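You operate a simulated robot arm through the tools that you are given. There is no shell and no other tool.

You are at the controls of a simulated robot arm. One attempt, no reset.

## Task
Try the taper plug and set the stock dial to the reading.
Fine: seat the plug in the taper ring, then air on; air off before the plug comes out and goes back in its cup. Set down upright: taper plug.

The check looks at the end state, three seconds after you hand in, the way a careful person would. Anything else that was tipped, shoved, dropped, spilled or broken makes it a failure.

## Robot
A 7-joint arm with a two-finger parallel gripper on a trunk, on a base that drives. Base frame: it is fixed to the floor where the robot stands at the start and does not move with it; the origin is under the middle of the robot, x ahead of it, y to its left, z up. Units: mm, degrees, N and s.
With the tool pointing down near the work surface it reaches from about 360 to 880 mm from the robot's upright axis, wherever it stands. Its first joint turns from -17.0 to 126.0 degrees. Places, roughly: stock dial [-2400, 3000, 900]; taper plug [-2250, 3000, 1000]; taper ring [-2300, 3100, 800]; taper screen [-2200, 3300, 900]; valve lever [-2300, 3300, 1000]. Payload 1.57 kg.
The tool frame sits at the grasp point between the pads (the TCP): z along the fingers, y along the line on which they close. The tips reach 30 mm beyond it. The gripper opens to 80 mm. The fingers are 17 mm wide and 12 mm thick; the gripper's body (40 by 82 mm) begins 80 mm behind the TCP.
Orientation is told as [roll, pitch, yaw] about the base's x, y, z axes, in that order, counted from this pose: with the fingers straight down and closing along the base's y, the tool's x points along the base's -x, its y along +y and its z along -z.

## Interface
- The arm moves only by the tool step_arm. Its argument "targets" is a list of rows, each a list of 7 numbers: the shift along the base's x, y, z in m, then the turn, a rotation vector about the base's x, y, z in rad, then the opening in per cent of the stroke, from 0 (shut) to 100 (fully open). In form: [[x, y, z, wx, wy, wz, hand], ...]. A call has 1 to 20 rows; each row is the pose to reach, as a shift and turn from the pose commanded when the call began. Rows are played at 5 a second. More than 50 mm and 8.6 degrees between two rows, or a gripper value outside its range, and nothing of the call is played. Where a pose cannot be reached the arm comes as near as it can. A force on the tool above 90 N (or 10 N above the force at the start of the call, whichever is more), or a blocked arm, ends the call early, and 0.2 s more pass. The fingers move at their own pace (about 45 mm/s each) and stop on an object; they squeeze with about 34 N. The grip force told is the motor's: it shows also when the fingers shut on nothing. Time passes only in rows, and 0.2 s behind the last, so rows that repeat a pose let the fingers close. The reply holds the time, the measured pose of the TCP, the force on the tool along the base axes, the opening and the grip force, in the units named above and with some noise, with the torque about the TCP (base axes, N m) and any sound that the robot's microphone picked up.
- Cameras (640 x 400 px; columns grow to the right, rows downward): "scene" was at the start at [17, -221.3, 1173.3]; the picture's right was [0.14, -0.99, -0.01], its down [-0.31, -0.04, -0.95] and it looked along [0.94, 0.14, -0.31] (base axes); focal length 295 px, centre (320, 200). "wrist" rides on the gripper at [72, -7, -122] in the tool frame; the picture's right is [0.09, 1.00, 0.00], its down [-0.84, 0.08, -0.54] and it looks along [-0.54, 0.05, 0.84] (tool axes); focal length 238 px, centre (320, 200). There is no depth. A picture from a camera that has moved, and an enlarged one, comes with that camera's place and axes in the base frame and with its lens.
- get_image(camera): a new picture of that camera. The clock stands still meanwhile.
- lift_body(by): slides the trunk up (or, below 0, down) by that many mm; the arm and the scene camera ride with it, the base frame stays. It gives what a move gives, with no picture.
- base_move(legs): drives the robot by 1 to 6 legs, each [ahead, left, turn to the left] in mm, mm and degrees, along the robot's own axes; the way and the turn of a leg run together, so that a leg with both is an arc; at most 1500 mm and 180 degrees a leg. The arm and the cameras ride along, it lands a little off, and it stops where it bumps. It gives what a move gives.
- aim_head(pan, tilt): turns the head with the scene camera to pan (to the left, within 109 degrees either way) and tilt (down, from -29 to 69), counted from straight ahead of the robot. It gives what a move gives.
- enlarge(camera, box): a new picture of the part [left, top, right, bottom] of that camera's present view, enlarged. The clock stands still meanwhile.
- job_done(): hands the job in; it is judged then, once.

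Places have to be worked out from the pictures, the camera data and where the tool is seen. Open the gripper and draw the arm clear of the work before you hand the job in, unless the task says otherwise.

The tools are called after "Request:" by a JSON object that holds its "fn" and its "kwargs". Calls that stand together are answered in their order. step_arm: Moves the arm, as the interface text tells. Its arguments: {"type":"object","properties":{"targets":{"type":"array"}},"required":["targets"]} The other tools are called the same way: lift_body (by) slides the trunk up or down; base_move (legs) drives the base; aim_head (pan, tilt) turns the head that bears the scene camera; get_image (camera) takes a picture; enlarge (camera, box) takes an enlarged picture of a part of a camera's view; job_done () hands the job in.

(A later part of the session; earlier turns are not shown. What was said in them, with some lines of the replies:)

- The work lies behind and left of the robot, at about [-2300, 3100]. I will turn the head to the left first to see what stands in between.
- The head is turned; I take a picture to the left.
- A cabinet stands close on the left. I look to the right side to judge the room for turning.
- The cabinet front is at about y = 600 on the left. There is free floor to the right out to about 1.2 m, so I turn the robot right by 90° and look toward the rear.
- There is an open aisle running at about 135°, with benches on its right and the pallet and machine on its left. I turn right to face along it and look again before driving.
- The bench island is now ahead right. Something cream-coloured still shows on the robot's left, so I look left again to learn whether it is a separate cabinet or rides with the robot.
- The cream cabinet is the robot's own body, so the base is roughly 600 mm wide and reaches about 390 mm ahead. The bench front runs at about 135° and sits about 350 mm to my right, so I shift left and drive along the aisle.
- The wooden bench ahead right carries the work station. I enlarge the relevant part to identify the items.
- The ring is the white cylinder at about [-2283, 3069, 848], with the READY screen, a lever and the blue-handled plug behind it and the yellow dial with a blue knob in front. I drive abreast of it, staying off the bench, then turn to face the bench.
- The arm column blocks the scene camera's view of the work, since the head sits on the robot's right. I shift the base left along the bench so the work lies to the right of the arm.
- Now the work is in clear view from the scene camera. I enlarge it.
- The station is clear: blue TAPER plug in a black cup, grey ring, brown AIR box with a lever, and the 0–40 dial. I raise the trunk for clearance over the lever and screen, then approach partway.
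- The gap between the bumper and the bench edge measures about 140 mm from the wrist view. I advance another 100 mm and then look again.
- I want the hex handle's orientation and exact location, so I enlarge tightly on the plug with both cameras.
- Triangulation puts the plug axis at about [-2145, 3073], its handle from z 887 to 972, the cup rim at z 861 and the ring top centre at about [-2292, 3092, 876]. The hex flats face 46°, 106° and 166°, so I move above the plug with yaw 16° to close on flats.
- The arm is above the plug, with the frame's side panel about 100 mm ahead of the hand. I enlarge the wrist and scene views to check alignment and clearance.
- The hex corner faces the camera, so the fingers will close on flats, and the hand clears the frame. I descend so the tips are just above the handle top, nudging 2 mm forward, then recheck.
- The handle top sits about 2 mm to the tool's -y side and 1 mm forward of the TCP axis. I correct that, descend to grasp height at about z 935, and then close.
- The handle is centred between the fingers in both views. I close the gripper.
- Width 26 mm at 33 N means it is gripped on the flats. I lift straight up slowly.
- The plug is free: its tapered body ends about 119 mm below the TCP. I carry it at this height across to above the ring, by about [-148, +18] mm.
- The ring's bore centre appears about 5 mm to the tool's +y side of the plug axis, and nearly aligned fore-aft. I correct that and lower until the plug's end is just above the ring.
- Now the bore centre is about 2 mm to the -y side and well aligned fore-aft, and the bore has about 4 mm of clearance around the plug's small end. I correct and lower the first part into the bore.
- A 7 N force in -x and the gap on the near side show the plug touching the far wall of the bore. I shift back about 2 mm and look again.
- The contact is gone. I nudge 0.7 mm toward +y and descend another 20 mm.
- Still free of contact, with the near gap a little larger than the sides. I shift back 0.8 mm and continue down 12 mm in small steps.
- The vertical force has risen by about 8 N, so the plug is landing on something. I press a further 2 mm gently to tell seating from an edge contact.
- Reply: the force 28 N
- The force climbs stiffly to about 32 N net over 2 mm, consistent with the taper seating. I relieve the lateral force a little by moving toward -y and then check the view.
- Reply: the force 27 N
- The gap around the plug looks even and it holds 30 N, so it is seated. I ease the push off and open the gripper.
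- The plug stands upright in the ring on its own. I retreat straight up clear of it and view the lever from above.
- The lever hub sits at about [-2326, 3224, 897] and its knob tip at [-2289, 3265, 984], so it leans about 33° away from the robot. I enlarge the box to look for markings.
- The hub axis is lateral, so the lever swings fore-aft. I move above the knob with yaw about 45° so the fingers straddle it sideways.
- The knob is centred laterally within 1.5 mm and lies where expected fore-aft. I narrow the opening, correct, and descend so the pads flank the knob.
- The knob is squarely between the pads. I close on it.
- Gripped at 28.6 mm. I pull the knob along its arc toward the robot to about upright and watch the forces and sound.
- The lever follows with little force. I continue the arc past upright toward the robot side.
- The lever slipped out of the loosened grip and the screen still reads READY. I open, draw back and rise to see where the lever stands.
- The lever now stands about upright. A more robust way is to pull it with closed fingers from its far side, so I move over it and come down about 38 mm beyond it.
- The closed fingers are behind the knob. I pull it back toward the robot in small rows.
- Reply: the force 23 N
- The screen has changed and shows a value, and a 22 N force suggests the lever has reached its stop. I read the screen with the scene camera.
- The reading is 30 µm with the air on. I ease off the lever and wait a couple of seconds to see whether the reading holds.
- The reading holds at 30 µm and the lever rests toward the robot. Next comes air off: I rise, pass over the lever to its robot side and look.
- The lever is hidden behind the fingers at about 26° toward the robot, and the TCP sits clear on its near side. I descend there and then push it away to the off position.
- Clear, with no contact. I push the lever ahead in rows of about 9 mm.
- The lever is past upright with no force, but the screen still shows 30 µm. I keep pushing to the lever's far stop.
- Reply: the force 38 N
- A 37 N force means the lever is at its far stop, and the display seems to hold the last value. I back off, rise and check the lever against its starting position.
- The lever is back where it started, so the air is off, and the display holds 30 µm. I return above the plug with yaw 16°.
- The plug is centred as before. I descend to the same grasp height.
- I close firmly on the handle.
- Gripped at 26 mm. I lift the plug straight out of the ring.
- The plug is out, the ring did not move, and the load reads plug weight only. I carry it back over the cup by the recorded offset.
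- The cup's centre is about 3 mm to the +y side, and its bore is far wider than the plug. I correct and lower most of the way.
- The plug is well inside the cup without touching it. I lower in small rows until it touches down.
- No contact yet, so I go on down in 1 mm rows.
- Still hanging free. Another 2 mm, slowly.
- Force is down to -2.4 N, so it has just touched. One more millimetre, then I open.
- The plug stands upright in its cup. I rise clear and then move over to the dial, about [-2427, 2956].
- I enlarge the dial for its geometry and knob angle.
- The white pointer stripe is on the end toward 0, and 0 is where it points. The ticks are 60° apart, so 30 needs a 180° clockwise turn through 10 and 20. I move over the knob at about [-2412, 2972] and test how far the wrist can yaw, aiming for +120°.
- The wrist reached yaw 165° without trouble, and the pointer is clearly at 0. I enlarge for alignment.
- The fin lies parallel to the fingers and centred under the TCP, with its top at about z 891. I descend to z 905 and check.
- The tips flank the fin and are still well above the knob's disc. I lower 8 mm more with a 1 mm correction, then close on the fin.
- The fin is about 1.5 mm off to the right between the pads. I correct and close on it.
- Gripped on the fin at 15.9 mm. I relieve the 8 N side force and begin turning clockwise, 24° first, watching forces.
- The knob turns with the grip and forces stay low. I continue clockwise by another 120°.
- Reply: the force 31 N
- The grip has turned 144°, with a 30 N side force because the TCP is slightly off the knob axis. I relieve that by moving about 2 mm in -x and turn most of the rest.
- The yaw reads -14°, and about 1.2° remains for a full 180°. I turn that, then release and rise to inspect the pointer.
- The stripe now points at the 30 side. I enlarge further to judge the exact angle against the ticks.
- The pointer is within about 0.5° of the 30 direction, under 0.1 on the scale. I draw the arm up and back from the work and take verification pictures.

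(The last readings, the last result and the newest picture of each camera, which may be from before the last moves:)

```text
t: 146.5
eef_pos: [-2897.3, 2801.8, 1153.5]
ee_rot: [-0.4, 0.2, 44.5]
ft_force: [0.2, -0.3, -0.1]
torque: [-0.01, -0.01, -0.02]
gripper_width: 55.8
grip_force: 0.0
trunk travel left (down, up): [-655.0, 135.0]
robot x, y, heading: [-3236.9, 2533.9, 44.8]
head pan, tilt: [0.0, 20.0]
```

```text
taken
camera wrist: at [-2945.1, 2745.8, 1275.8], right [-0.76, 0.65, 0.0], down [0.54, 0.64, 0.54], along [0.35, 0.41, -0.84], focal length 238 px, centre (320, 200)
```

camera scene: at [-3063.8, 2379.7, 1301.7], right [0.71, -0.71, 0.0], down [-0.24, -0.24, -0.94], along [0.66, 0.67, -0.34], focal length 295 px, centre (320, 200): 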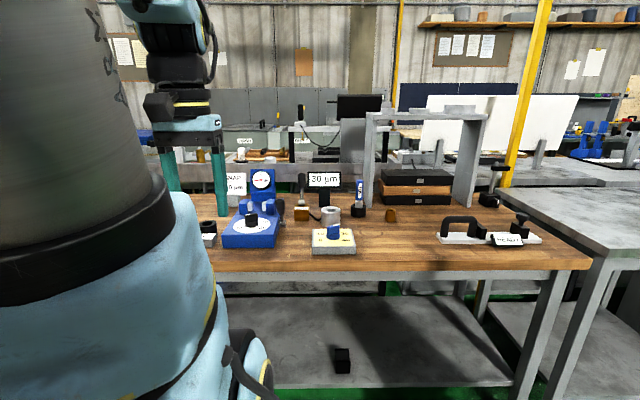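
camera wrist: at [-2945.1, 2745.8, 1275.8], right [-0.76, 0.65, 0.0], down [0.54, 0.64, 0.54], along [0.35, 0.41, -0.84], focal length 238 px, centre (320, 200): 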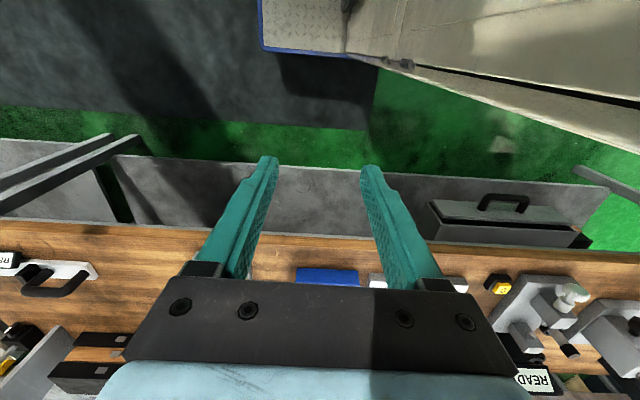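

The robot is clear of the bench. I enlarge the station for a final check.

Request:
{"fn": "enlarge", "kwargs": {"camera": "scene", "box": [280, 160, 408, 260]}}

Request:
{"fn": "enlarge", "kwargs": {"camera": "scene", "box": [308, 218, 360, 258]}}

```text
4.00 times, centred on (344, 210) of scene
camera zoom: at [-3063.8, 2379.7, 1301.7], right [0.71, -0.71, 0.0], down [-0.24, -0.24, -0.94], along [0.66, 0.67, -0.34], focal length 1179 px, centre (224, 160)
```

zoom: 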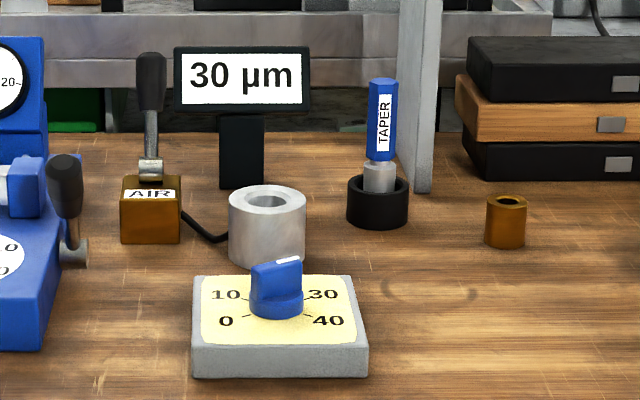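

```text
10.00 times, centred on (334, 238) of scene
camera zoom: at [-3063.8, 2379.7, 1301.7], right [0.71, -0.71, 0.0], down [-0.24, -0.24, -0.94], along [0.66, 0.67, -0.34], focal length 2948 px, centre (180, -180)
```

zoom: 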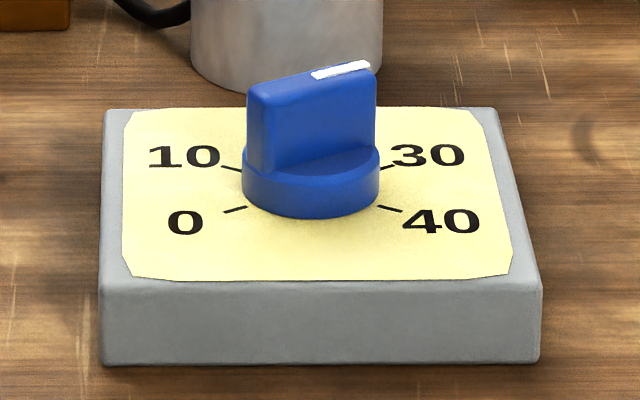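

The plug stands upright in its cup, the air lever is back off, the ring is empty and in place, the stripe points at 30, and the display read 30 µm. The gripper is open and clear, so I hand the job in.

Request:
{"fn": "job_done", "kwargs": {}}

```text
The job is handed in.
```

I tried the taper plug in its ring, got a reading of 30 µm and set the stock dial to 30. The job is handed in; no result of the check came back.

- **Plug:** it seated in the taper ring under a push of about 30 N. It is now upright in its cup.
- **Air:** I turned it on with the plug seated and off before the plug came out. The lever first slipped from the gripper when half pulled, so I moved it with closed fingers instead. It is back at its starting position.
- **Reading:** the screen showed 30 µm, held there while the air was on, and still shows it.
- **Dial:** the knob was at 0. I turned it 180° clockwise, and the stripe is within about 0.5° of the 30 mark, less than 0.1 on the scale.

In the final pictures nothing else on the bench looks moved or tipped. The gripper is open, and the robot has backed away from the bench.
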